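You operate a simulated robot arm through the tools that you are given. There is no shell and no other tool. Be economical: measure what you need, move in short steps, check, and stop when the job is done.

You are at the controls of a simulated two-armed robot. One attempt, no reset.

Task
Pump the swim ring up to the green band, shut the valve, then bleed the pump.
Fine: hold the pump while pumping.

The check looks at the end state, three seconds after you hand in, the way a careful person would. Anything else that was tipped, shoved, dropped, spilled or broken makes it a failure.

Robot
Two 6-joint arms with two-finger parallel grippers on one trunk, on a base that drives. Base frame: it is fixed to the floor where the robot stands at the start and does not move with it; the origin is under the middle of the robot, x ahead of it, y to its left, z up. Lengths are in m, angles in rad, forces in N, time in s.
The left shoulder is at the start at [0.06, 0.187, 1.147], the right one opposite. With the tool pointing down near the work surface each hand reaches from about 0.16 to 0.6 m from the robot's upright axis, wherever it stands, measured 20 degrees to its own side. Places, roughly: air pump button [0.4, 0, 0.9]; air pump plunger [0.3, 0, 0.9]; valve lever [0.6, 0.1, 0.8]. Payload 1.57 kg a hand.
Tool frame (each hand has its own): the origin (TCP) lies between the finger pads and is the grasp point; the fingertips stand 0.03 m ahead of it; z points along the fingers, y is the line along which they close. Largest opening 0.11 m; finger width 0.024, thickness 0.012; the body of the gripper, 0.048 by 0.112 m, starts 0.078 m behind the TCP.
Orientation is that of the tool frame in the base frame, as [roll, pitch, yaw] about the fixed x, y, z axes, in that order (R = Rz(yaw) Ry(pitch) Rx(roll)). With the fingers straight down and closing along the base's y, the tool's x points along the base's -x, its y along +y and its z along -z.

Tools
- The arms move only by the tool move_arm. It takes "left_motion", "right_motion" or both (then of equal length, played together; a hand with none holds still); each is a list of rows, each an object (a shift or turn left out is 0, a gripper value left out holds the last) with "dp": the shift along the base's x, y, z in m, a list of three; "dr": the turn, a rotation vector about the base's x, y, z in rad, a list of three; "fingers": the gripper command, from -1 (shut) to 1 (fully open), values between in proportion. In form: [{"dp": [dx, dy, dz], "dr": [rx, ry, rz], "fingers": fingers}, ...]. A call has 1 to 20 rows; each row shifts and turns the commanded pose from where the row before left it. Each row takes 0.2 s and may step no farther than 0.05 m and 0.15 rad from the row before; otherwise, or with a gripper value out of range, the whole call is refused. Where a pose cannot be reached the arm comes as near as it can. A force on the tool above 90 N (or 10 N above the force at the start of the call, whichever is more), or a blocked arm, ends the call early, and 0.2 s more pass. Each finger travels about 0.153 m/s and halts on what it meets, pressing with about 35 N; the grip force reading is that of the motor and also rises with nothing between the fingers. The clock runs only during rows and for 0.2 s after the last one: add rows that do not move to give the fingers time. The reply holds the time, the measured pose of the TCP, the force on the tool along the base axes, the opening and the grip force, in the units named above and with some noise, with the torque about the TCP (base axes, N m) and any sound that the robot's microphone picked up, and new pictures: "pictures" is both (left out), scene, wrist or none (wrist: the cameras of the hands that moved).
- Cameras (640 x 400 px; columns grow to the right, rows downward): "scene" is now at [0.0122, 0.0006, 1.6799]; the picture's right is [0.02, -1.00, 0.00], its down [-0.83, -0.02, -0.56] and it looks along [0.56, 0.01, -0.83] (base axes); focal length 275 px, centre (320, 200). "left" rides on the left gripper at [0.07, -0.016, -0.141] in its tool frame; the picture's right is [0.23, 0.97, 0.00], its down [-0.85, 0.20, -0.48] and it looks along [-0.47, 0.11, 0.88] (tool axes); focal length 222 px, centre (320, 200). "right" rides on the right gripper at [0.07, 0.016, -0.141] in its tool frame; the picture's right is [-0.23, 0.97, 0.00], its down [-0.86, -0.20, -0.48] and it looks along [-0.47, -0.11, 0.88] (tool axes); focal length 222 px, centre (320, 200).
- lift_body(by): slides the trunk up (or, below 0, down) by that many m; the arms and the scene camera ride with it, the base frame stays. It gives what a move gives, with no picture.
- steer(legs): drives the robot by 1 to 6 legs, each [ahead, left, turn to the left] in m, m and rad, along the robot's own axes; the way and the turn of a leg run together, so that a leg with both is an arc; at most 1.5 m and 3.142 rad a leg. The arms and the cameras ride along, it lands a little off, and it stops where it bumps. It gives what a move gives, and a new picture of the scene camera.
- head_to(pan, tilt): turns the head with the scene camera to pan (to the left, within 1.501 rad either way) and tilt (down, from -0.506 to 1.204), counted from straight ahead of the robot. It gives what a move gives, and a new picture of the scene camera.
- point_at(camera, pixels): for up to 12 pixels [column, row] of the newest picture of that camera ("zoom" is the newest enlarged one), the place [x, y, z] in the base frame of the surface seen there, good to about 0.002 m. It takes no simulated time.
- close_up(camera, box): a new picture of the part [left, top, right, bottom] of that camera's present view, enlarged. It takes no simulated time.
- close_job(): hands the job in; it is judged then, once.

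Keep the steps short. Do not move on a guess: measure, check each grasp and each placing, and mend mistakes. In all there are 80 turns and 260 pictures (those below and enlarged ones count). Leave the grippers open and the arms clear of the work at the hand-in unless told otherwise, and finish with a single line.

The tools are called by a JSON object that holds its "name" and its "arguments". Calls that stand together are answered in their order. move_arm: Moves the arms, as the interface text tells. Its arguments: {"type":"object","properties":{"left_motion":{"type":"array","items":{"type":"object","properties":{"dp":{"type":"array","items":{"type":"number"}},"dr":{"type":"array","items":{"type":"number"}},"fingers":{"type":"number"}}}},"right_motion":{"type":"array","items":{"type":"object","properties":{"dp":{"type":"array","items":{"type":"number"}},"dr":{"type":"array","items":{"type":"number"}},"fingers":{"type":"number"}}}},"pictures":{"type":"string","enum":["both","scene","wrist","none"]}},"required":[]} The other tools are called the same way: lift_body (by) slides the trunk up or down; steer (legs) drives the base; head_to (pan, tilt) turns the head that bears the scene camera; point_at (camera, pixels) gives the place of the surface under pixels of a picture; close_up (camera, box) takes an enlarged picture of a part of a camera's view; close_job () hands the job in.

At the start:

```text
time_s: 0.0
left_ee_pos: [0.4513, 0.2003, 1.2442]
left_tcp_rot: [3.14, -0.001, -3.141]
left_ft_force: [0.9, 0.7, 0.5]
left_ft_torque: [0.0, 0.0, 0.02]
left_opening: 0.1102
left_grip_force: 0.1
right_ee_pos: [0.4358, -0.1682, 1.2296]
right_tcp_rot: [-3.141, 0.0, -3.141]
right_ft_force: [-0.8, 0.9, -0.1]
right_ft_torque: [-0.05, 0.04, 0.04]
right_opening: 0.1099
right_grip_force: 0.1
trunk travel left (down, up): [-0.775, 0.215]
robot x, y, heading: [-0.0003, 0.0012, 0.001]
head pan, tilt: [0.024, 0.981]
```

scene: 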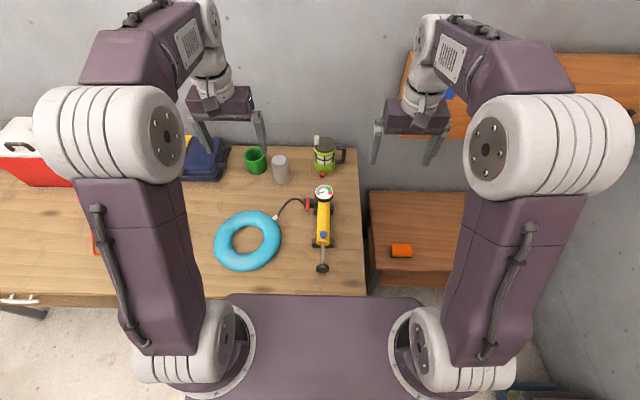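
right: 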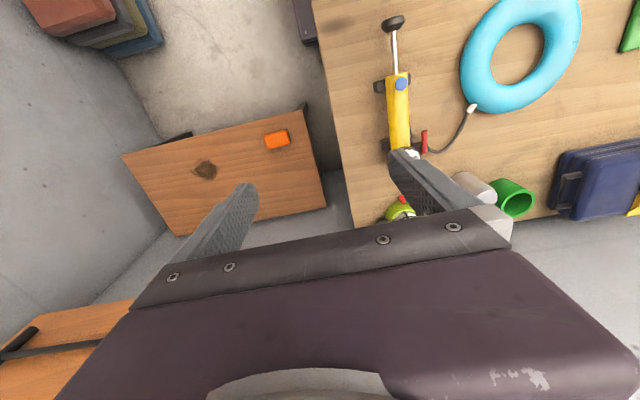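
left: 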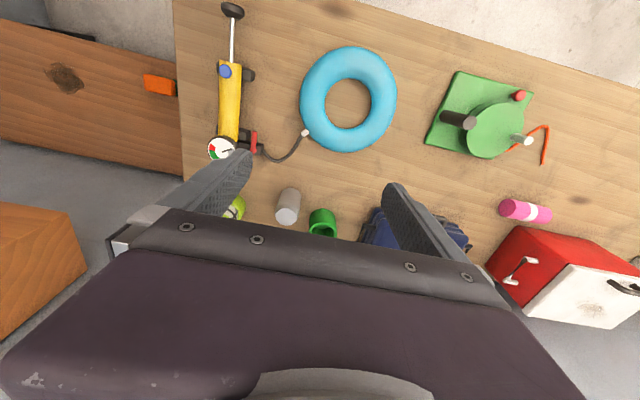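

I see the yellow pump at about (323,220) lying on the table, with its plunger toward me at (322,268), gauge at (324,192), and a red lever near (308,204). I'll enlarge it to see details.

{"name": "close_up", "arguments": {"camera": "scene", "box": [260, 170, 372, 280]}}

{"name": "close_up", "arguments": {"camera": "right", "box": [340, 0, 500, 170]}}

{"name": "point_at", "arguments": {"camera": "scene", "pixels": [[322, 268], [323, 250], [323, 235], [325, 222], [324, 192], [308, 204], [314, 240], [333, 240], [277, 217], [325, 210], [313, 208]]}}

```text
3.64 times, centred on (316, 225) of scene
```

zoom: 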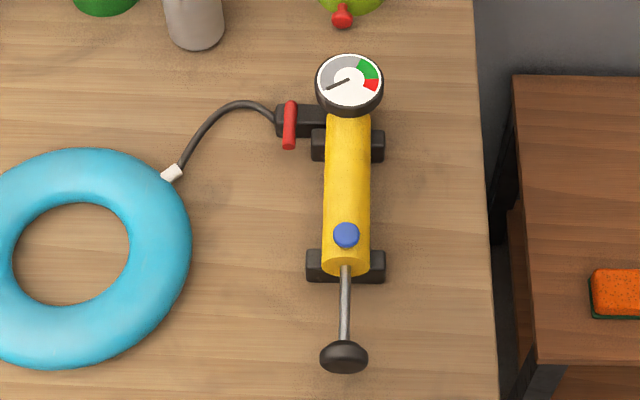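

```text
2.35 times, centred on (420, 85) of right
```

zoom: 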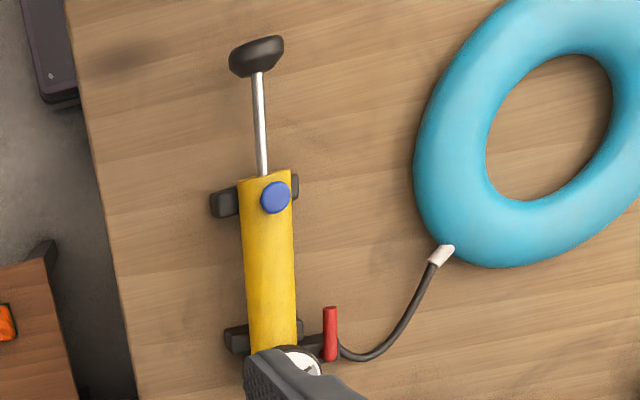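

```text
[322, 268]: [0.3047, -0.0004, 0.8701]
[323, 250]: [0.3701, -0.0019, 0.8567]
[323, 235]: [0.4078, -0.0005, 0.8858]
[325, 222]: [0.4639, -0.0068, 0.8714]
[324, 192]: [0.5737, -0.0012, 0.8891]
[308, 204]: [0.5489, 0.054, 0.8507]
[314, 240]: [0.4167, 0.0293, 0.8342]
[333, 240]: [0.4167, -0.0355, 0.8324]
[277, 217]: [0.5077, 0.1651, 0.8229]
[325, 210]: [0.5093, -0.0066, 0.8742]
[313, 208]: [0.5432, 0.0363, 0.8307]
```

The barrel runs along x at y≈0 and z≈0.85. The blue button is at x 0.408 and the knob at x 0.305. Next I'll measure the valve lever, gauge and rod in detail.

{"name": "close_up", "arguments": {"camera": "scene", "box": [296, 180, 344, 210]}}

{"name": "close_up", "arguments": {"camera": "left", "box": [190, 110, 290, 172]}}

```text
13.33 times, centred on (320, 195) of scene
```

zoom: 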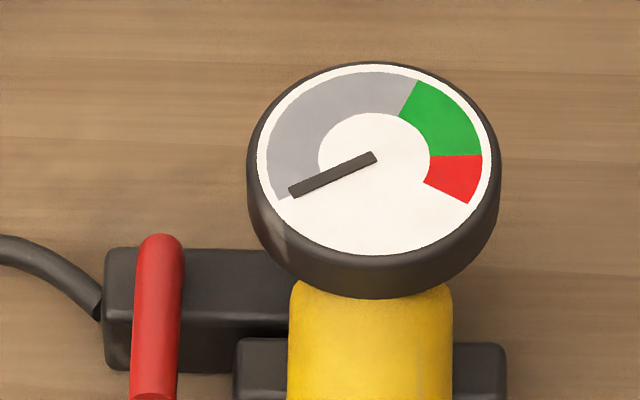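

```text
6.40 times, centred on (240, 141) of left
```

zoom: 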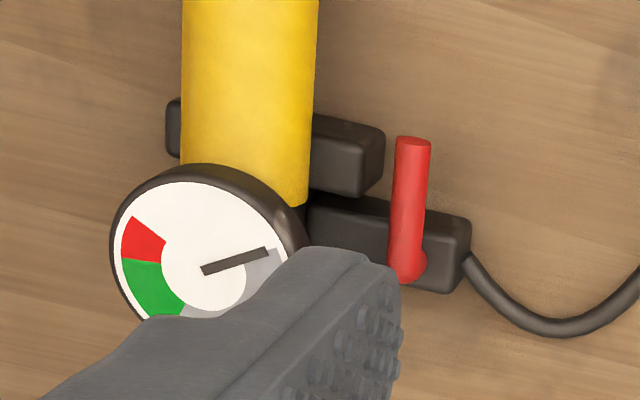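

The needle is near zero. I'll locate both ends of the lever to find out how it lies.

{"name": "point_at", "arguments": {"camera": "zoom", "pixels": [[407, 268], [408, 230], [410, 190], [412, 145], [355, 250], [455, 280], [450, 225], [345, 165]]}}

{"name": "close_up", "arguments": {"camera": "scene", "box": [296, 195, 344, 225]}}

```text
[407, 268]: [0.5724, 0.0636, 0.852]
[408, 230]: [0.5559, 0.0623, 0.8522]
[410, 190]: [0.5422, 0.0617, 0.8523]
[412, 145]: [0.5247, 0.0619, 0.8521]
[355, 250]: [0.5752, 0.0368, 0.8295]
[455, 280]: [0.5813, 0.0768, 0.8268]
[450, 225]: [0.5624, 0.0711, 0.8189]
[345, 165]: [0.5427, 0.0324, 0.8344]
```

```text
13.33 times, centred on (320, 210) of scene
```

zoom: 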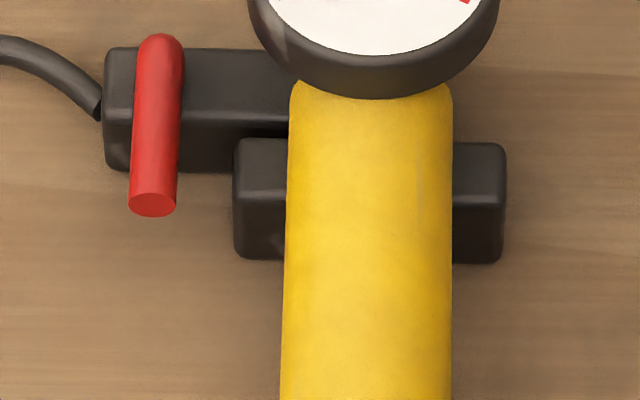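

The lever lies flat, pointing towards −x from its pivot at about (0.573, 0.063), so it's crosswise to the flow. I'll try a stroke later to see whether that means open. First the right hand goes above the barrel at x≈0.48, leaning slightly to its own side, so it can hold the pump.

{"name": "move_arm", "arguments": {"right_motion": [{"dp": [0.0063, 0.019, -0.04], "dr": [0.043, 0, 0], "fingers": 0.5}, {"dp": [0.0063, 0.019, -0.04], "dr": [0.043, 0, 0]}, {"dp": [0.0063, 0.019, -0.04], "dr": [0.043, 0, 0]}, {"dp": [0.0063, 0.019, -0.04], "dr": [0.043, 0, 0]}, {"dp": [0.0063, 0.019, -0.04], "dr": [0.043, 0, 0]}, {"dp": [0.0063, 0.019, -0.04], "dr": [0.043, 0, 0]}, {"dp": [0.0063, 0.019, -0.04], "dr": [0.042, 0, 0]}, {}]}}

```text
time_s: 1.8
left_ee_pos: [0.4511, 0.2014, 1.2441]
left_tcp_rot: [3.141, 0.002, -3.141]
left_ft_force: [0.6, 0.3, 0.0]
left_ft_torque: [0.04, -0.04, -0.01]
left_opening: 0.1101
left_grip_force: 0.0
right_ee_pos: [0.4812, -0.0347, 0.9497]
right_tcp_rot: [2.841, 0.0, -3.141]
right_ft_force: [-0.8, -0.1, 0.2]
right_ft_torque: [-0.03, 0.0, -0.01]
right_opening: 0.0825
right_grip_force: 0.0
trunk travel left (down, up): [-0.775, 0.215]
robot x, y, heading: [-0.0031, 0.0009, 0.002]
head pan, tilt: [0.024, 0.981]
```

scene: 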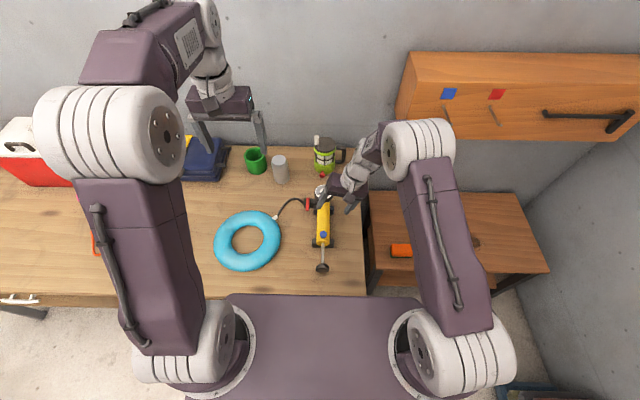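
right: 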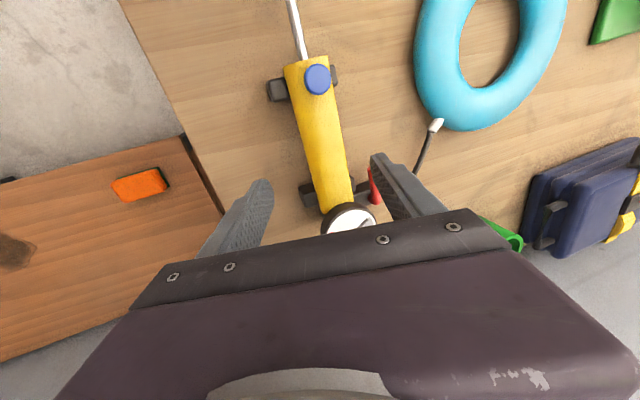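

The hand is over the barrel and the fingers straddle it. Now I'll go down along the tool axis and close.

{"name": "move_arm", "arguments": {"right_motion": [{"dp": [0, 0.008, -0.025]}, {"dp": [0, 0.008, -0.025]}, {"dp": [0, 0.008, -0.025]}, {"dp": [0, 0.007, -0.022]}, {}, {"fingers": 0.0}, {"fingers": -0.5}, {"fingers": -1}, {}]}}

```text
time_s: 3.8
left_ee_pos: [0.452, 0.2009, 1.2449]
left_tcp_rot: [-3.14, 0.002, -3.141]
left_ft_force: [-0.1, 0.1, 0.1]
left_ft_torque: [-0.01, 0.02, -0.02]
left_opening: 0.1098
left_grip_force: 0.0
right_ee_pos: [0.4826, -0.0032, 0.8539]
right_tcp_rot: [2.84, 0.002, 3.141]
right_ft_force: [0.3, 0.7, 4.9]
right_ft_torque: [0.03, -0.08, 0.21]
right_opening: 0.0435
right_grip_force: 34.5
trunk travel left (down, up): [-0.775, 0.215]
robot x, y, heading: [-0.0006, -0.0007, 0.001]
head pan, tilt: [0.024, 0.981]
```

scene: 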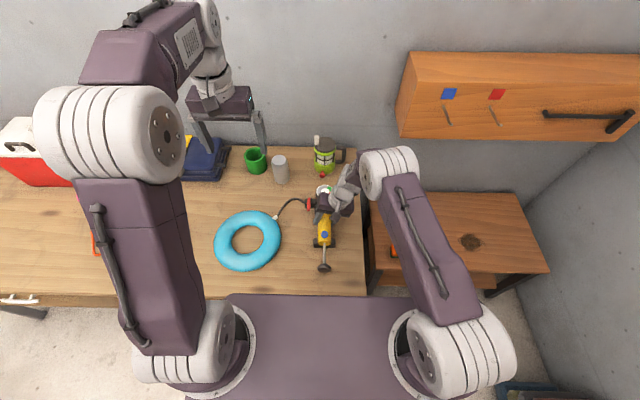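
right: 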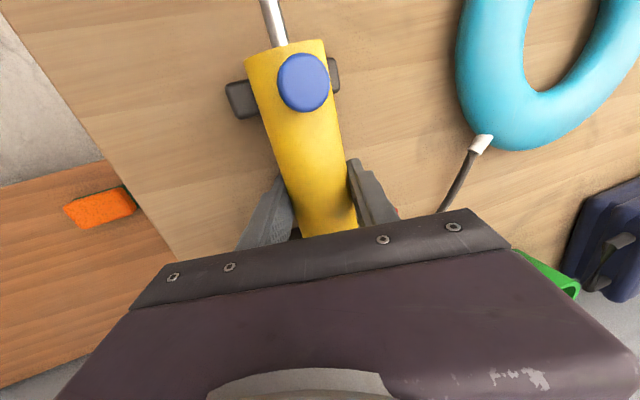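

The pump is held (opening 0.0435, 34.5 N). I'll check that the gauge is still readable and measure the knob.

{"name": "close_up", "arguments": {"camera": "scene", "box": [296, 180, 344, 210]}}

{"name": "point_at", "arguments": {"camera": "scene", "pixels": [[323, 265], [323, 270], [318, 267], [328, 267], [323, 250], [323, 256]]}}

{"name": "close_up", "arguments": {"camera": "scene", "box": [299, 235, 347, 275]}}

```text
13.33 times, centred on (320, 195) of scene
```

zoom: 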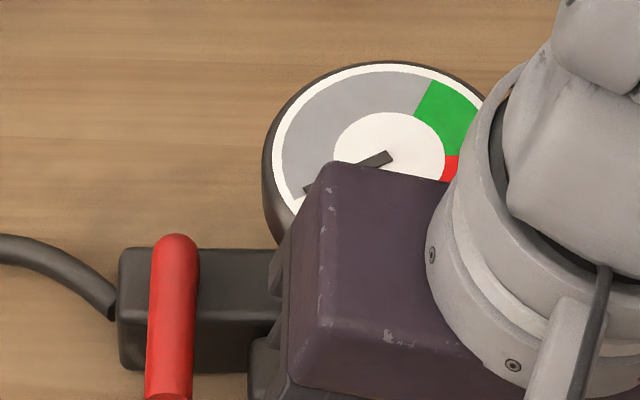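

```text
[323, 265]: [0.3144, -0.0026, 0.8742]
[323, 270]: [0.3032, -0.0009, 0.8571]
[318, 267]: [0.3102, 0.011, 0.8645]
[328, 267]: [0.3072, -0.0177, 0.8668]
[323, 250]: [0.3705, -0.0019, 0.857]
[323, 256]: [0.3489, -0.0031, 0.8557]
```

```text
10.00 times, centred on (323, 255) of scene
```

zoom: 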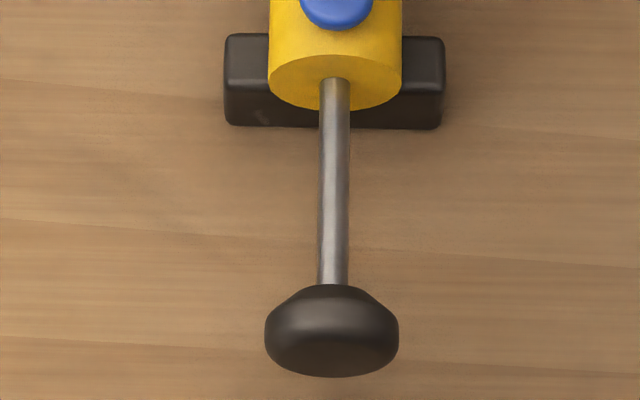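

Most of the gauge is readable, including where grey meets green. The knob is centred near (0.306, −0.003, 0.853) and is about 0.045 across. I'll bring the left hand to 0.1 m short of it, leaning to the left.

{"name": "move_arm", "arguments": {"left_motion": [{"dp": [-0.0162, -0.0173, -0.0337], "dr": [-0.0556, 0, 0], "fingers": 0.4}, {"dp": [-0.0162, -0.0173, -0.0337], "dr": [-0.0556, 0, 0]}, {"dp": [-0.0162, -0.0173, -0.0337], "dr": [-0.0556, 0, 0]}, {"dp": [-0.0162, -0.0173, -0.0337], "dr": [-0.0556, 0, 0]}, {"dp": [-0.0162, -0.0173, -0.0337], "dr": [-0.0556, 0, 0]}, {"dp": [-0.0162, -0.0173, -0.0337], "dr": [-0.0556, 0, 0]}, {"dp": [-0.0162, -0.0173, -0.0337], "dr": [-0.0556, 0, 0]}, {"dp": [-0.0162, -0.0173, -0.0337], "dr": [-0.0556, 0, 0]}, {"dp": [-0.0162, -0.0173, -0.0337], "dr": [-0.0556, 0, 0]}, {}]}}

```text
time_s: 6.0
left_ee_pos: [0.305, 0.0453, 0.9392]
left_tcp_rot: [-2.64, 0.0, 3.142]
left_ft_force: [-0.6, 0.1, 0.4]
left_ft_torque: [-0.03, -0.01, -0.01]
left_opening: 0.0769
left_grip_force: 0.1
right_ee_pos: [0.4822, -0.0029, 0.8541]
right_tcp_rot: [2.838, 0.001, 3.141]
right_ft_force: [3.1, 2.3, 8.2]
right_ft_torque: [-0.02, 0.09, 0.11]
right_opening: 0.0434
right_grip_force: 35.3
trunk travel left (down, up): [-0.775, 0.215]
robot x, y, heading: [0.0022, 0.0009, 0.002]
head pan, tilt: [0.024, 0.981]
```

scene: 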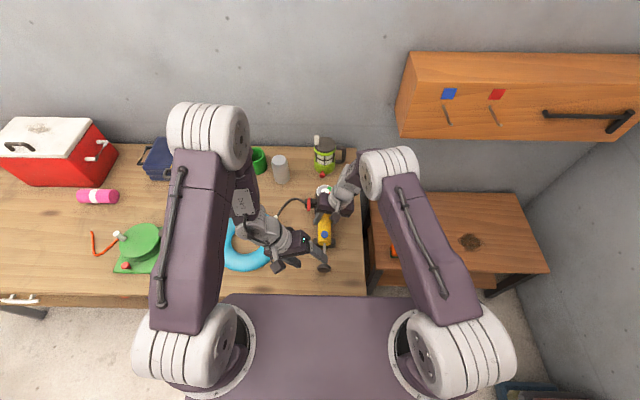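
left: 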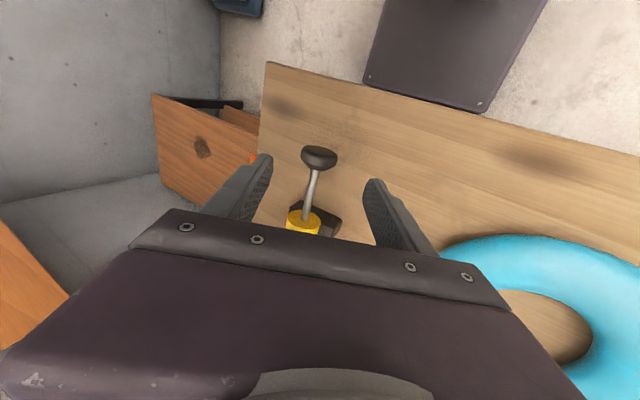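

It's lined up with the knob between the fingers. I'll move in and close.

{"name": "move_arm", "arguments": {"left_motion": [{"dp": [0, -0.012, -0.0215]}, {"dp": [0, -0.012, -0.0215]}, {"dp": [0, -0.012, -0.0215]}, {"dp": [0, -0.012, -0.0215]}, {}, {"fingers": 0.0}, {"fingers": -0.5}, {"fingers": -1}, {}]}}

```text
time_s: 8.0
left_ee_pos: [0.306, -0.0037, 0.8551]
left_tcp_rot: [-2.643, -0.001, -3.14]
left_ft_force: [0.4, 2.6, -5.0]
left_ft_torque: [0.11, 0.26, -0.05]
left_opening: 0.0405
left_grip_force: 35.3
right_ee_pos: [0.4823, -0.0042, 0.8527]
right_tcp_rot: [2.841, -0.002, -3.14]
right_ft_force: [1.5, -2.2, 14.5]
right_ft_torque: [-0.07, 0.24, 0.49]
right_opening: 0.0437
right_grip_force: 35.1
trunk travel left (down, up): [-0.775, 0.215]
robot x, y, heading: [-0.0011, -0.0012, 0.003]
head pan, tilt: [0.024, 0.981]
```

scene: 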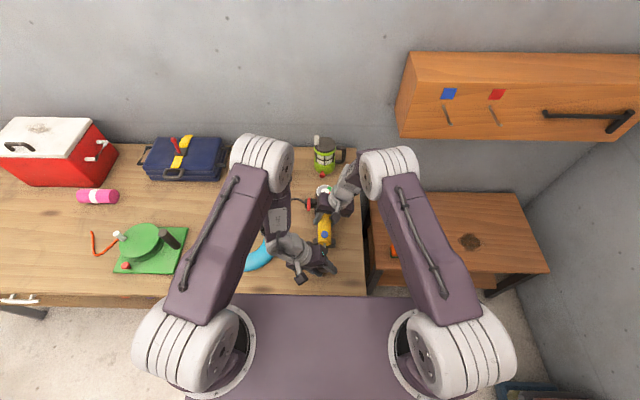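
left: 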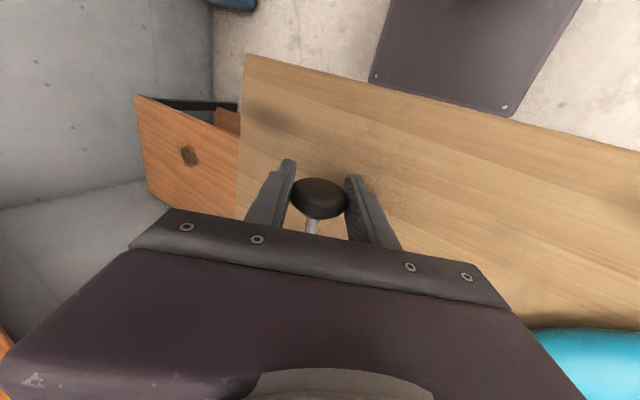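

The knob is gripped (opening 0.0405). Now a gentle test stroke of 0.05 m forward.

{"name": "move_arm", "arguments": {"left_motion": [{"dp": [0.01, 0, 0]}, {"dp": [0.01, 0, 0]}, {"dp": [0.01, 0, 0]}, {"dp": [0.01, 0, 0]}, {"dp": [0.01, 0, 0]}, {}], "pictures": "none"}}

{"name": "close_up", "arguments": {"camera": "scene", "box": [296, 180, 344, 210]}}

```text
time_s: 9.4
left_ee_pos: [0.3562, -0.0019, 0.8561]
left_tcp_rot: [-2.643, -0.001, 3.141]
left_ft_force: [-6.2, -3.3, -12.0]
left_ft_torque: [0.07, 0.72, -0.32]
left_opening: 0.0403
left_grip_force: 34.6
right_ee_pos: [0.4812, -0.0048, 0.8538]
right_tcp_rot: [2.842, 0.002, -3.141]
right_ft_force: [4.6, 3.0, 20.1]
right_ft_torque: [0.06, 0.65, -0.13]
right_opening: 0.0435
right_grip_force: 35.3
trunk travel left (down, up): [-0.775, 0.215]
robot x, y, heading: [0.0013, -0.0026, 0.001]
head pan, tilt: [0.024, 0.981]
heard: click
```

```text
13.33 times, centred on (320, 195) of scene
```

zoom: 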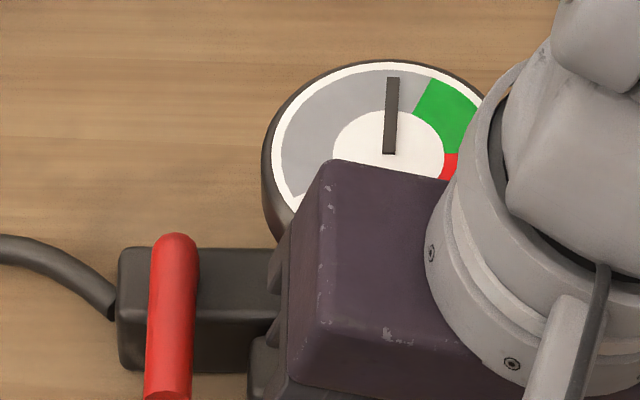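

The needle jumped from zero to nearly the green band in a single stroke, which could mean the valve is closed and only the pump body is pressurised. I'll let go of the knob and back off so I can see whether the ring swelled.

{"name": "move_arm", "arguments": {"left_motion": [{"fingers": 0.4}, {}, {"dp": [0, 0.012, 0.0215]}, {"dp": [0, 0.012, 0.0215]}, {"dp": [0, 0.024, 0.043]}, {"dp": [0, 0.02, 0.045]}, {"dp": [-0.01, 0.02, 0.045]}, {"dp": [-0.03, 0.02, 0.035]}, {"dp": [-0.04, 0.02, 0.02]}], "pictures": "scene"}}

{"name": "close_up", "arguments": {"camera": "scene", "box": [200, 180, 344, 280]}}

{"name": "close_up", "arguments": {"camera": "scene", "box": [296, 180, 344, 210]}}

```text
refused: row 7 steps farther than a row can; nothing moved
```

```text
4.00 times, centred on (272, 230) of scene
```

zoom: 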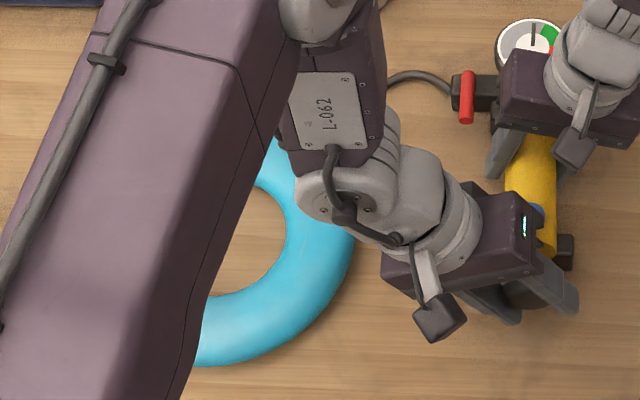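

```text
13.33 times, centred on (320, 195) of scene
```

zoom: 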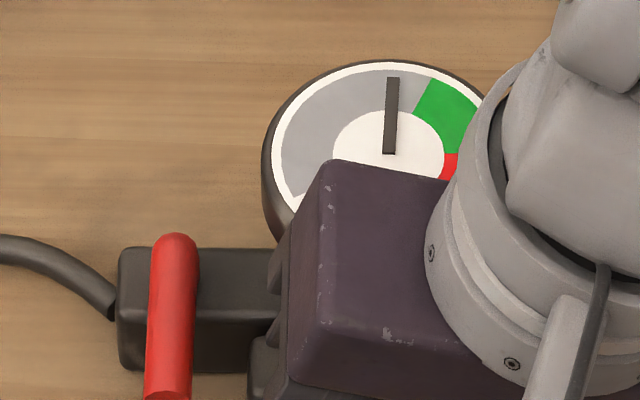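

No growth is obvious yet. I'll back off in smaller steps so I can compare properly.

{"name": "move_arm", "arguments": {"left_motion": [{"fingers": 0.4}, {}, {"dp": [0, 0.012, 0.0215]}, {"dp": [0, 0.012, 0.0215]}, {"dp": [0, 0.022, 0.04]}, {"dp": [0, 0.02, 0.04]}, {"dp": [-0.01, 0.02, 0.04]}, {"dp": [-0.03, 0.02, 0.03]}, {"dp": [-0.04, 0.02, 0.02]}], "pictures": "scene"}}

{"name": "close_up", "arguments": {"camera": "scene", "box": [296, 180, 344, 210]}}

```text
time_s: 11.4
left_ee_pos: [0.2724, 0.1229, 1.0715]
left_tcp_rot: [-2.64, 0.002, -3.141]
left_ft_force: [-0.3, 0.3, 1.1]
left_ft_torque: [-0.02, 0.0, -0.01]
left_opening: 0.077
left_grip_force: 0.1
right_ee_pos: [0.481, -0.0033, 0.8526]
right_tcp_rot: [2.844, 0.0, -3.141]
right_ft_force: [-2.4, -2.2, 2.4]
right_ft_torque: [0.47, -0.35, 0.03]
right_opening: 0.0433
right_grip_force: 35.3
trunk travel left (down, up): [-0.775, 0.215]
robot x, y, heading: [0.0037, 0.0009, -0.004]
head pan, tilt: [0.024, 0.981]
```

scene: 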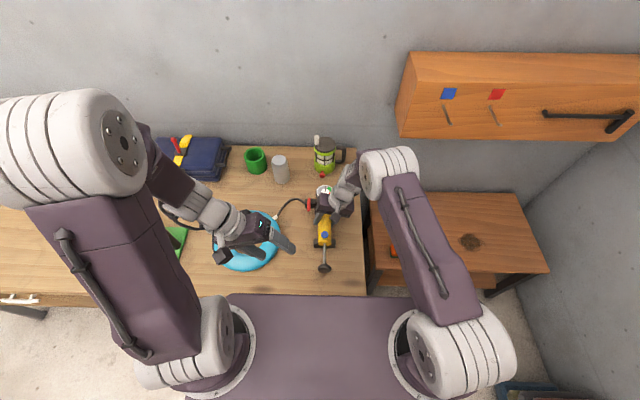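

```text
13.33 times, centred on (320, 195) of scene
```

zoom: 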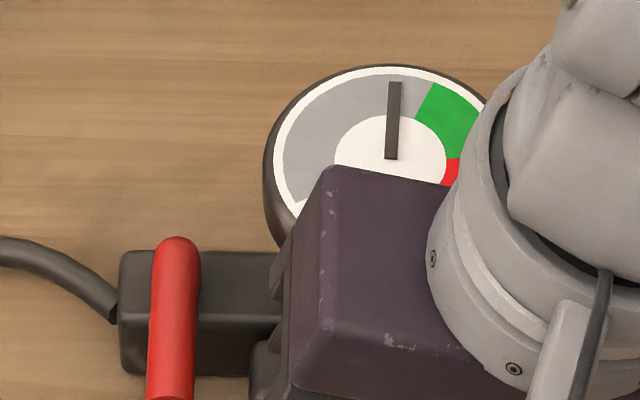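

The plunger sprang back out, the gauge held, and the ring hasn't grown, so the crosswise lever means closed. I need to swing it towards the hose (+y) to open it. The left fingers will close and go above the gap between barrel and lever.

{"name": "move_arm", "arguments": {"left_motion": [{"dp": [0.0382, -0.0041, -0.0126], "dr": [0.0143, 0, 0], "fingers": -1}, {"dp": [0.0382, -0.0041, -0.0126], "dr": [0.0143, 0, 0]}, {"dp": [0.0382, -0.0041, -0.0126], "dr": [0.0143, 0, 0]}, {"dp": [0.0382, -0.0041, -0.0126], "dr": [0.0143, 0, 0]}, {"dp": [0.0382, -0.0041, -0.0126], "dr": [0.0143, 0, 0]}, {"dp": [0.0382, -0.0041, -0.0126], "dr": [0.0143, 0, 0]}, {"dp": [0.0382, -0.0041, -0.0126], "dr": [0.0143, 0, 0]}, {}]}}

{"name": "close_up", "arguments": {"camera": "scene", "box": [200, 180, 344, 280]}}

{"name": "close_up", "arguments": {"camera": "left", "box": [240, 60, 400, 230]}}

```text
time_s: 13.2
left_ee_pos: [0.5427, 0.0936, 0.9803]
left_tcp_rot: [-2.742, -0.003, -3.141]
left_ft_force: [0.3, 0.1, -0.1]
left_ft_torque: [-0.01, 0.0, 0.03]
left_opening: 0.0
left_grip_force: 20.8
right_ee_pos: [0.4821, -0.0054, 0.8531]
right_tcp_rot: [2.84, 0.0, -3.141]
right_ft_force: [1.4, -0.5, 0.3]
right_ft_torque: [0.03, 0.32, 0.01]
right_opening: 0.0433
right_grip_force: 34.9
trunk travel left (down, up): [-0.775, 0.215]
robot x, y, heading: [-0.0029, -0.0009, -0.0]
head pan, tilt: [0.024, 0.981]
```

scene: 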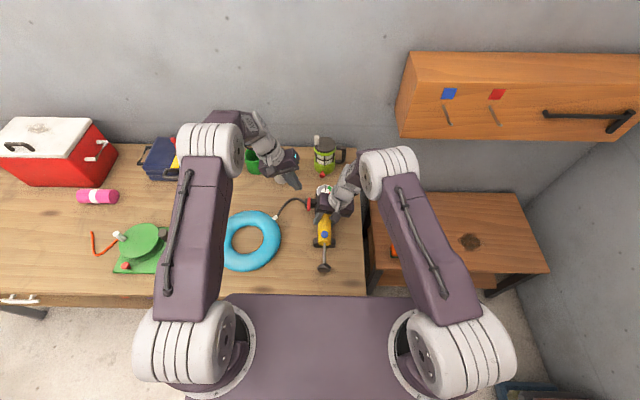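
left: 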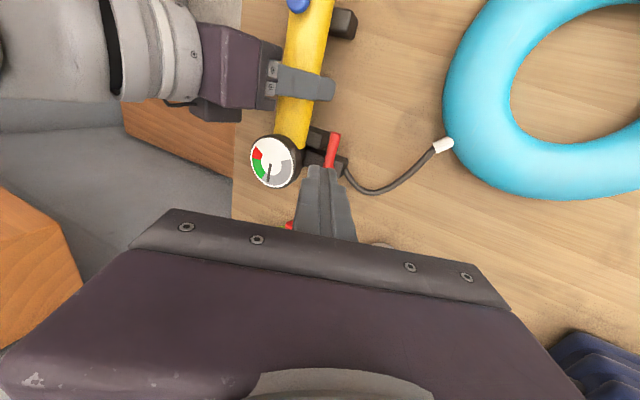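

```text
4.00 times, centred on (272, 230) of scene
```

zoom: 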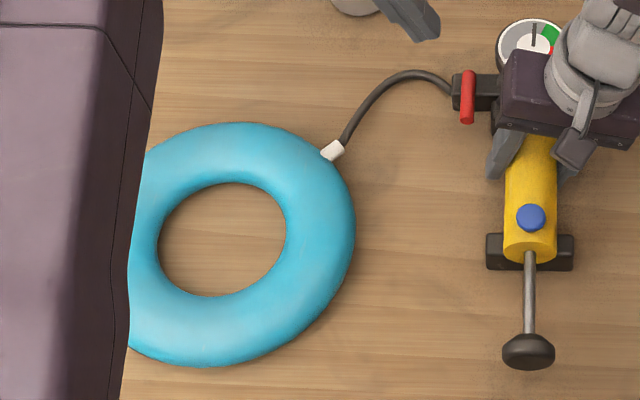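

```text
2.35 times, centred on (320, 145) of left
```

zoom: 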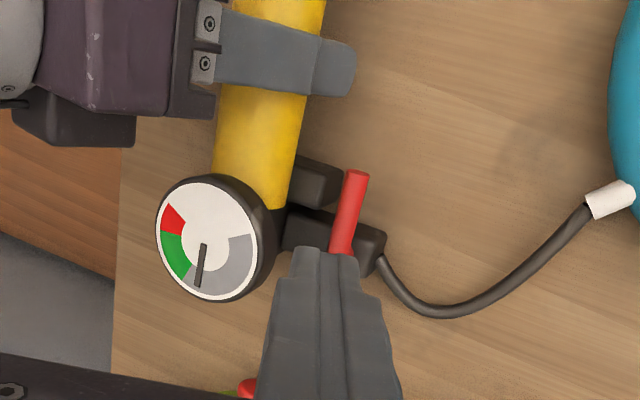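

The lever is clear in the left view, from (355,175) to (342,250) in the enlarged picture. I'll re-measure its ends and the barrel edge before going down.

{"name": "point_at", "arguments": {"camera": "zoom", "pixels": [[357, 177], [351, 205], [345, 240], [322, 256], [296, 215], [300, 225], [330, 185], [375, 245], [385, 262], [250, 225]]}}

```text
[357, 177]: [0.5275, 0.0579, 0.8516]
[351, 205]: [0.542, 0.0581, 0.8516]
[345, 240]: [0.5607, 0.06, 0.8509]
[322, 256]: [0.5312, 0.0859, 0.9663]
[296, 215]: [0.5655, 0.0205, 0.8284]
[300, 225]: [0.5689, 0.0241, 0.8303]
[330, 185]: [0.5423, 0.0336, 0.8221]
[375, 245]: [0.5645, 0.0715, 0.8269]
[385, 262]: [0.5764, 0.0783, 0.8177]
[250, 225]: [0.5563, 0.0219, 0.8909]
```

The lever's near edge is at y≈0.053 and the barrel edge at about 0.018. The fingertips should land centred at y≈0.034, x≈0.538. Going down in small steps.

{"name": "move_arm", "arguments": {"left_motion": [{"dp": [-0.0047, -0.008, -0.018]}, {"dp": [0, -0.008, -0.018]}, {"dp": [0, -0.008, -0.018]}, {"dp": [0, -0.008, -0.018]}, {"dp": [0, -0.008, -0.018]}, {"dp": [0, -0.008, -0.018]}, {}]}}

{"name": "close_up", "arguments": {"camera": "left", "box": [240, 60, 400, 230]}}

```text
time_s: 14.8
left_ee_pos: [0.5402, 0.0459, 0.8704]
left_tcp_rot: [-2.742, 0.001, -3.14]
left_ft_force: [-0.5, -0.4, -0.4]
left_ft_torque: [-0.01, -0.07, -0.04]
left_opening: 0.0001
left_grip_force: 21.4
right_ee_pos: [0.4817, -0.003, 0.8537]
right_tcp_rot: [2.842, -0.001, 3.14]
right_ft_force: [1.0, -0.7, -0.5]
right_ft_torque: [-0.01, -0.13, 0.1]
right_opening: 0.0434
right_grip_force: 35.5
trunk travel left (down, up): [-0.775, 0.215]
robot x, y, heading: [0.0017, 0.0017, -0.005]
head pan, tilt: [0.024, 0.981]
```

scene: 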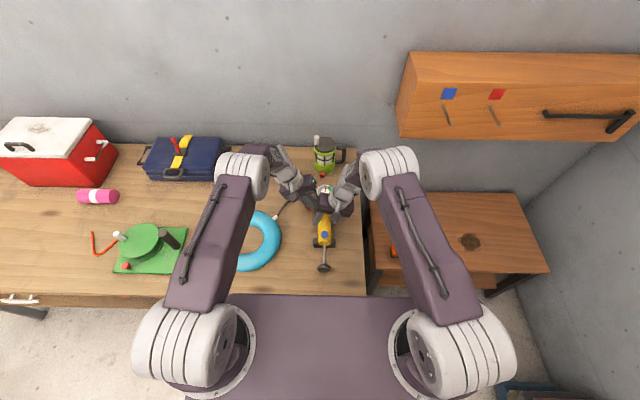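
left: 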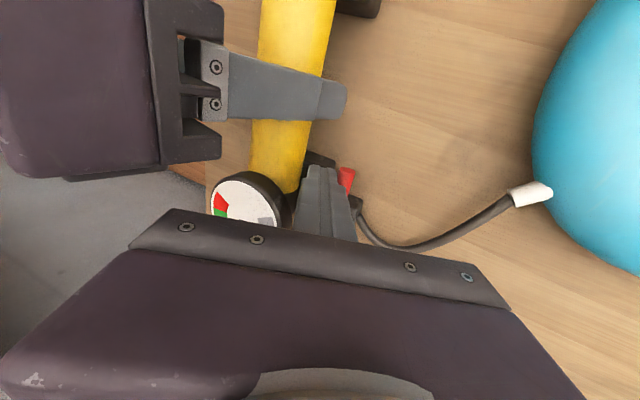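

```text
2.35 times, centred on (320, 145) of left
```

zoom: 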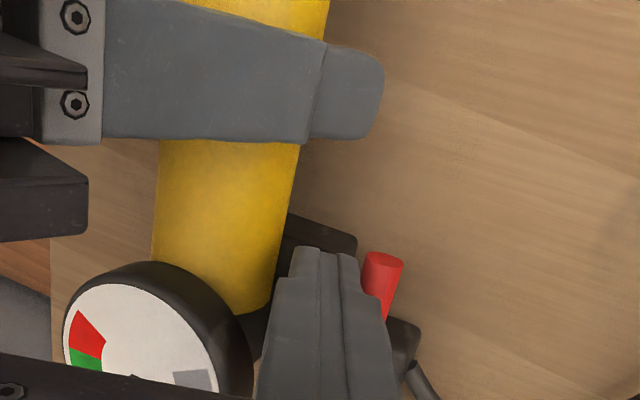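

The fingertips are in the gap beside the lever with no contact force. I'll push the lever along an arc about its pivot, first about 60°.

{"name": "move_arm", "arguments": {"left_motion": [{"dp": [-0.002, 0.011, 0]}, {"dp": [-0.003, 0.008, 0]}, {"dp": [-0.003, 0.0075, 0]}, {"dp": [0.001, 0.0104, 0]}, {"dp": [0.0035, 0.0104, 0]}, {}], "pictures": "wrist"}}

{"name": "close_up", "arguments": {"camera": "scene", "box": [286, 175, 344, 211]}}

```text
time_s: 16.2
left_ee_pos: [0.5353, 0.0941, 0.8693]
left_tcp_rot: [-2.743, 0.0, -3.141]
left_ft_force: [-0.2, 0.3, -0.7]
left_ft_torque: [0.01, -0.01, -0.03]
left_opening: 0.0002
left_grip_force: 21.2
right_ee_pos: [0.4821, -0.0038, 0.8525]
right_tcp_rot: [2.841, 0.0, 3.141]
right_ft_force: [0.1, 0.0, -0.1]
right_ft_torque: [-0.06, 0.05, 0.07]
right_opening: 0.0432
right_grip_force: 34.6
trunk travel left (down, up): [-0.775, 0.215]
robot x, y, heading: [-0.0015, 0.0005, 0.002]
head pan, tilt: [0.024, 0.981]
```

left: 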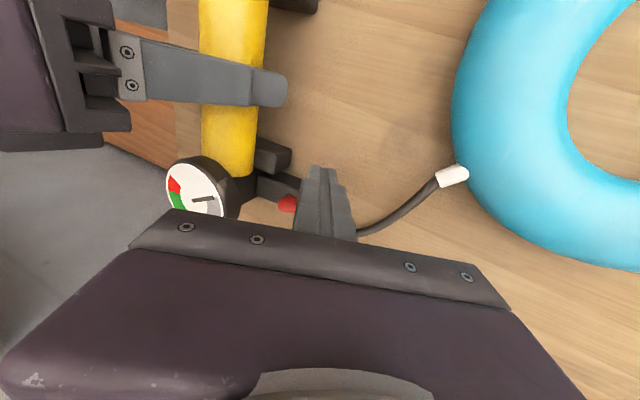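

```text
11.03 times, centred on (315, 193) of scene
```

zoom: 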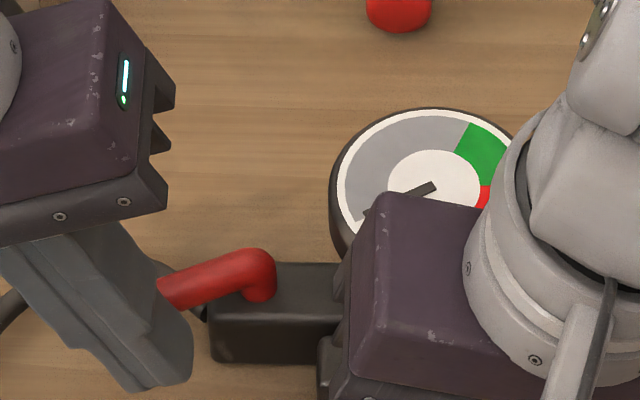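

The lever turned and the gauge fell back, so it had been closed and is now opening. I'll push through to fully open.

{"name": "move_arm", "arguments": {"left_motion": [{"dp": [0.0065, 0.005, 0]}, {"dp": [0.0065, 0.005, 0]}, {"dp": [0.0065, 0.004, 0]}, {"dp": [0.005, 0, 0]}, {}], "pictures": "wrist"}}

{"name": "close_up", "arguments": {"camera": "scene", "box": [286, 175, 344, 211]}}

```text
time_s: 17.4
left_ee_pos: [0.5589, 0.106, 0.8702]
left_tcp_rot: [-2.741, -0.006, 3.139]
left_ft_force: [-18.9, -8.9, -0.4]
left_ft_torque: [-0.19, 0.5, -0.27]
left_opening: 0.0
left_grip_force: 21.4
right_ee_pos: [0.4845, -0.0031, 0.8528]
right_tcp_rot: [2.843, 0.006, 3.138]
right_ft_force: [18.7, 8.6, 0.3]
right_ft_torque: [0.09, -0.17, -1.2]
right_opening: 0.0438
right_grip_force: 35.0
trunk travel left (down, up): [-0.775, 0.215]
robot x, y, heading: [-0.0007, -0.0005, -0.0]
head pan, tilt: [0.024, 0.981]
```

left: 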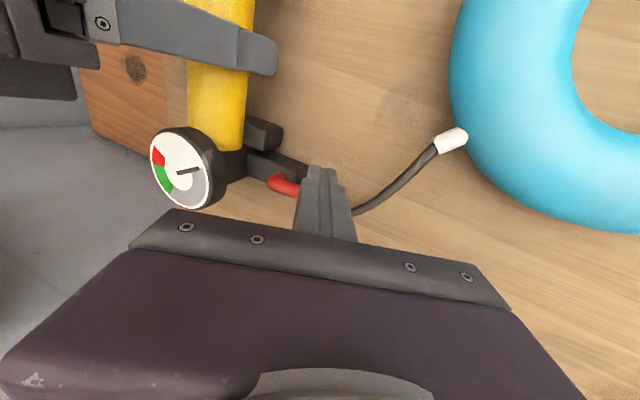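

```text
11.03 times, centred on (315, 193) of scene
```

zoom: 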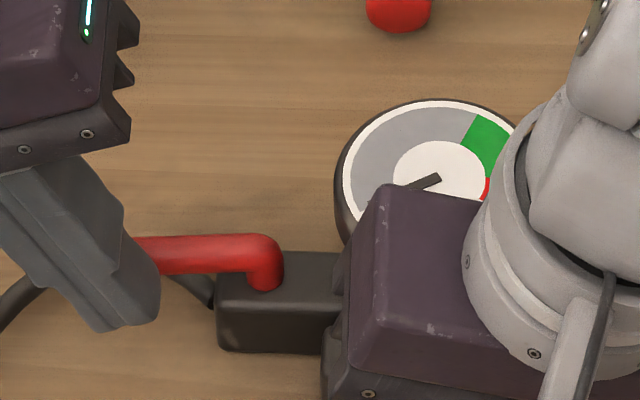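

The valve is at its stop, lever along the hose and fully open. Now I'll back off, lift, and return to the knob.

{"name": "move_arm", "arguments": {"left_motion": [{"dp": [-0.012, 0, 0]}, {"dp": [0, 0.018, 0.044]}, {"dp": [0, 0.018, 0.044]}, {"dp": [0, 0.0, 0.04], "fingers": 0.4}, {"dp": [-0.041, 0, 0], "dr": [-0.0167, 0, 0]}, {"dp": [-0.041, 0, 0], "dr": [-0.0167, 0, 0]}, {"dp": [-0.041, 0, 0], "dr": [-0.0167, 0, 0]}, {"dp": [-0.041, 0, 0], "dr": [-0.0167, 0, 0]}, {"dp": [-0.041, 0, 0], "dr": [-0.0167, 0, 0]}, {"dp": [-0.041, 0, 0], "dr": [-0.0167, 0, 0]}, {"dp": [0, -0.032, -0.02]}, {"dp": [0, -0.032, -0.02]}, {"dp": [0, -0.032, -0.017]}, {}]}}

{"name": "close_up", "arguments": {"camera": "scene", "box": [296, 180, 344, 210]}}

```text
time_s: 20.4
left_ee_pos: [0.2996, 0.0483, 0.9423]
left_tcp_rot: [-2.642, 0.0, 3.141]
left_ft_force: [-0.2, 0.8, 0.0]
left_ft_torque: [-0.02, 0.02, 0.02]
left_opening: 0.077
left_grip_force: 0.0
right_ee_pos: [0.4805, -0.004, 0.853]
right_tcp_rot: [2.843, 0.001, 3.141]
right_ft_force: [0.2, -1.9, 1.9]
right_ft_torque: [0.13, 0.52, 0.13]
right_opening: 0.0436
right_grip_force: 35.6
trunk travel left (down, up): [-0.775, 0.215]
robot x, y, heading: [0.0009, 0.0001, -0.001]
head pan, tilt: [0.024, 0.981]
```

scene: 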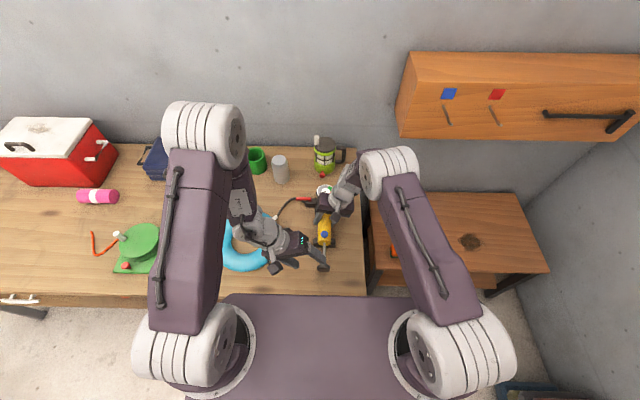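
left: 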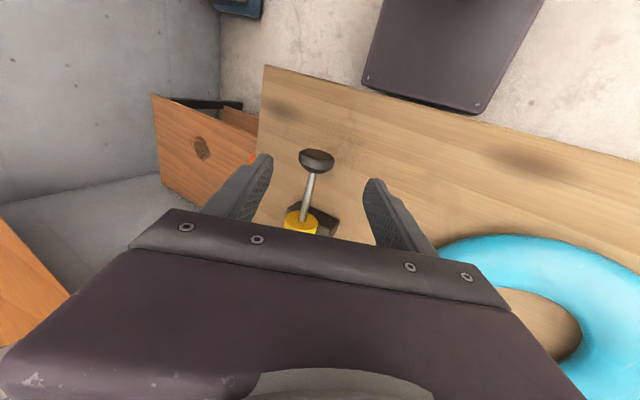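

```text
13.33 times, centred on (320, 195) of scene
```

zoom: 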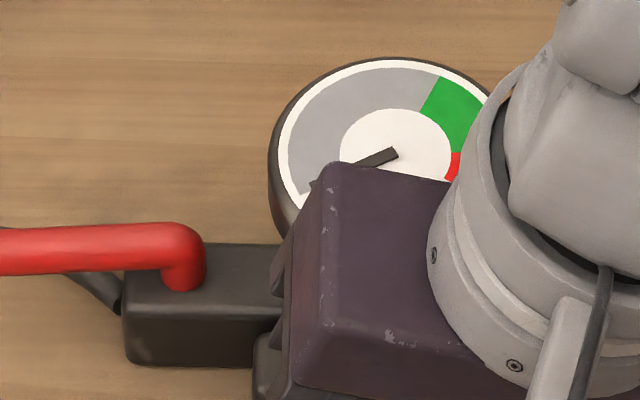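

In position. I'll move in, grip the knob, make one stroke and return.

{"name": "move_arm", "arguments": {"left_motion": [{"dp": [0.006, -0.0128, -0.022]}, {"dp": [0, -0.0128, -0.022]}, {"dp": [0, -0.0128, -0.022]}, {"dp": [0, -0.0128, -0.022]}, {}, {"fingers": 0.0}, {"fingers": -0.5}, {"fingers": -1}, {}, {"dp": [0.0125, 0, 0]}, {"dp": [0.0125, 0, 0]}, {"dp": [0.0125, 0, 0]}, {"dp": [0.0125, 0, 0]}, {}, {"dp": [-0.0125, 0, 0]}, {"dp": [-0.0125, 0, 0]}, {"dp": [-0.0125, 0, 0]}, {"dp": [-0.0125, 0, 0]}, {}], "pictures": "none"}}

{"name": "close_up", "arguments": {"camera": "scene", "box": [296, 180, 344, 210]}}

{"name": "close_up", "arguments": {"camera": "scene", "box": [200, 180, 344, 280]}}

```text
time_s: 24.4
left_ee_pos: [0.309, -0.0043, 0.8539]
left_tcp_rot: [-2.642, 0.001, -3.14]
left_ft_force: [-0.2, -0.3, 3.4]
left_ft_torque: [0.07, -0.95, 0.29]
left_opening: 0.0401
left_grip_force: 35.3
right_ee_pos: [0.4819, -0.0042, 0.8527]
right_tcp_rot: [2.841, -0.001, 3.141]
right_ft_force: [3.3, 2.9, 1.1]
right_ft_torque: [0.14, -0.96, -0.22]
right_opening: 0.0433
right_grip_force: 34.9
trunk travel left (down, up): [-0.775, 0.215]
robot x, y, heading: [-0.0013, -0.0, -0.0]
head pan, tilt: [0.024, 0.981]
heard: click
```

```text
13.33 times, centred on (320, 195) of scene
```

zoom: 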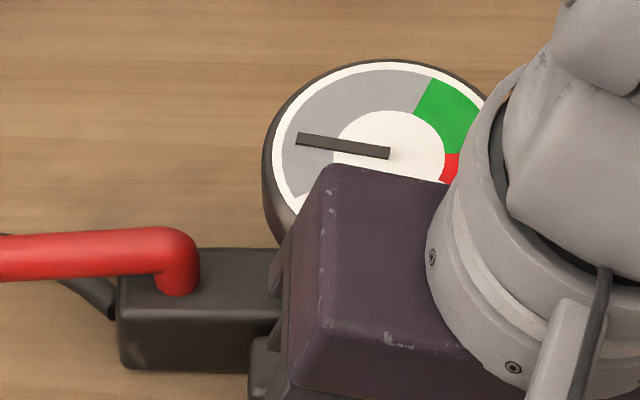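

```text
4.00 times, centred on (272, 230) of scene
```

zoom: 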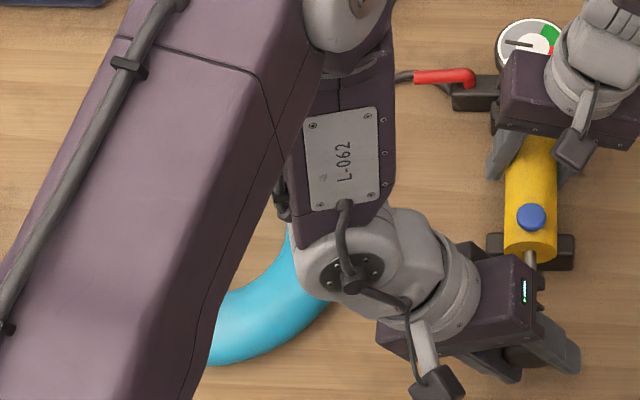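

The needle rises about 30° a stroke. Green starts about 110° further on. Two more strokes, then check.

{"name": "move_arm", "arguments": {"left_motion": [{"dp": [0.0125, 0, 0]}, {"dp": [0.0125, 0, 0]}, {"dp": [0.0125, 0, 0]}, {"dp": [0.0125, 0, 0]}, {}, {"dp": [-0.0125, 0, 0]}, {"dp": [-0.0125, 0, 0]}, {"dp": [-0.0125, 0, 0]}, {"dp": [-0.0125, 0, 0]}, {}, {"dp": [0.0125, 0, 0]}, {"dp": [0.0125, 0, 0]}, {"dp": [0.0125, 0, 0]}, {"dp": [0.0125, 0, 0]}, {}, {"dp": [-0.0125, 0, 0]}, {"dp": [-0.0125, 0, 0]}, {"dp": [-0.0125, 0, 0]}, {"dp": [-0.0125, 0, 0]}, {}], "pictures": "none"}}

{"name": "close_up", "arguments": {"camera": "scene", "box": [296, 180, 344, 210]}}

```text
time_s: 28.6
left_ee_pos: [0.3082, -0.0046, 0.8535]
left_tcp_rot: [-2.641, 0.001, -3.141]
left_ft_force: [0.0, 1.4, 7.8]
left_ft_torque: [0.04, -0.29, 0.08]
left_opening: 0.0402
left_grip_force: 35.2
right_ee_pos: [0.4819, -0.0035, 0.853]
right_tcp_rot: [2.842, 0.0, 3.141]
right_ft_force: [3.6, -2.1, -1.0]
right_ft_torque: [-0.08, -0.23, 0.14]
right_opening: 0.0433
right_grip_force: 35.4
trunk travel left (down, up): [-0.775, 0.215]
robot x, y, heading: [-0.0019, 0.0002, 0.002]
head pan, tilt: [0.024, 0.981]
heard: click, click
```

```text
13.33 times, centred on (320, 195) of scene
```

zoom: 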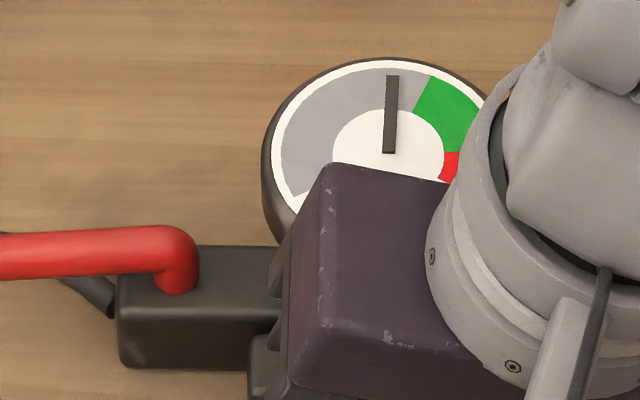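

The needle is just short of green. One more stroke should put it inside the band.

{"name": "move_arm", "arguments": {"left_motion": [{"dp": [0.0125, 0, 0]}, {"dp": [0.0125, 0, 0]}, {"dp": [0.0125, 0, 0]}, {"dp": [0.0125, 0, 0]}, {}, {"dp": [-0.0125, 0, 0]}, {"dp": [-0.0125, 0, 0]}, {"dp": [-0.0125, 0, 0]}, {"dp": [-0.0125, 0, 0]}, {}], "pictures": "none"}}

{"name": "close_up", "arguments": {"camera": "scene", "box": [296, 180, 344, 210]}}

```text
time_s: 30.8
left_ee_pos: [0.3078, -0.0037, 0.8543]
left_tcp_rot: [-2.64, -0.001, -3.141]
left_ft_force: [-0.4, -2.0, -2.0]
left_ft_torque: [0.09, 0.25, -0.2]
left_opening: 0.0405
left_grip_force: 34.9
right_ee_pos: [0.482, -0.0031, 0.8522]
right_tcp_rot: [2.841, 0.002, 3.141]
right_ft_force: [0.7, 1.5, 5.5]
right_ft_torque: [0.02, 0.57, -0.11]
right_opening: 0.0434
right_grip_force: 35.1
trunk travel left (down, up): [-0.775, 0.215]
robot x, y, heading: [0.0009, 0.0032, -0.002]
head pan, tilt: [0.024, 0.981]
heard: click
```

```text
13.33 times, centred on (320, 195) of scene
```

zoom: 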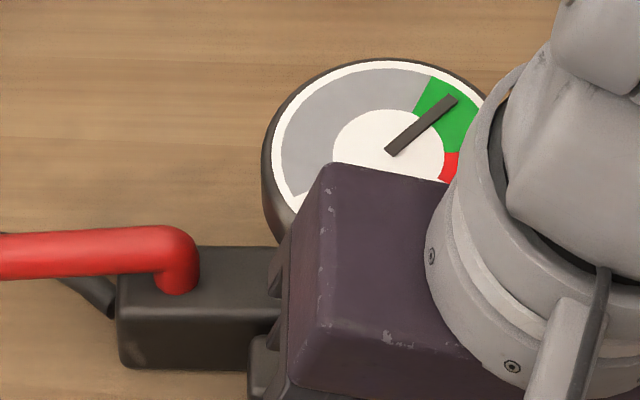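

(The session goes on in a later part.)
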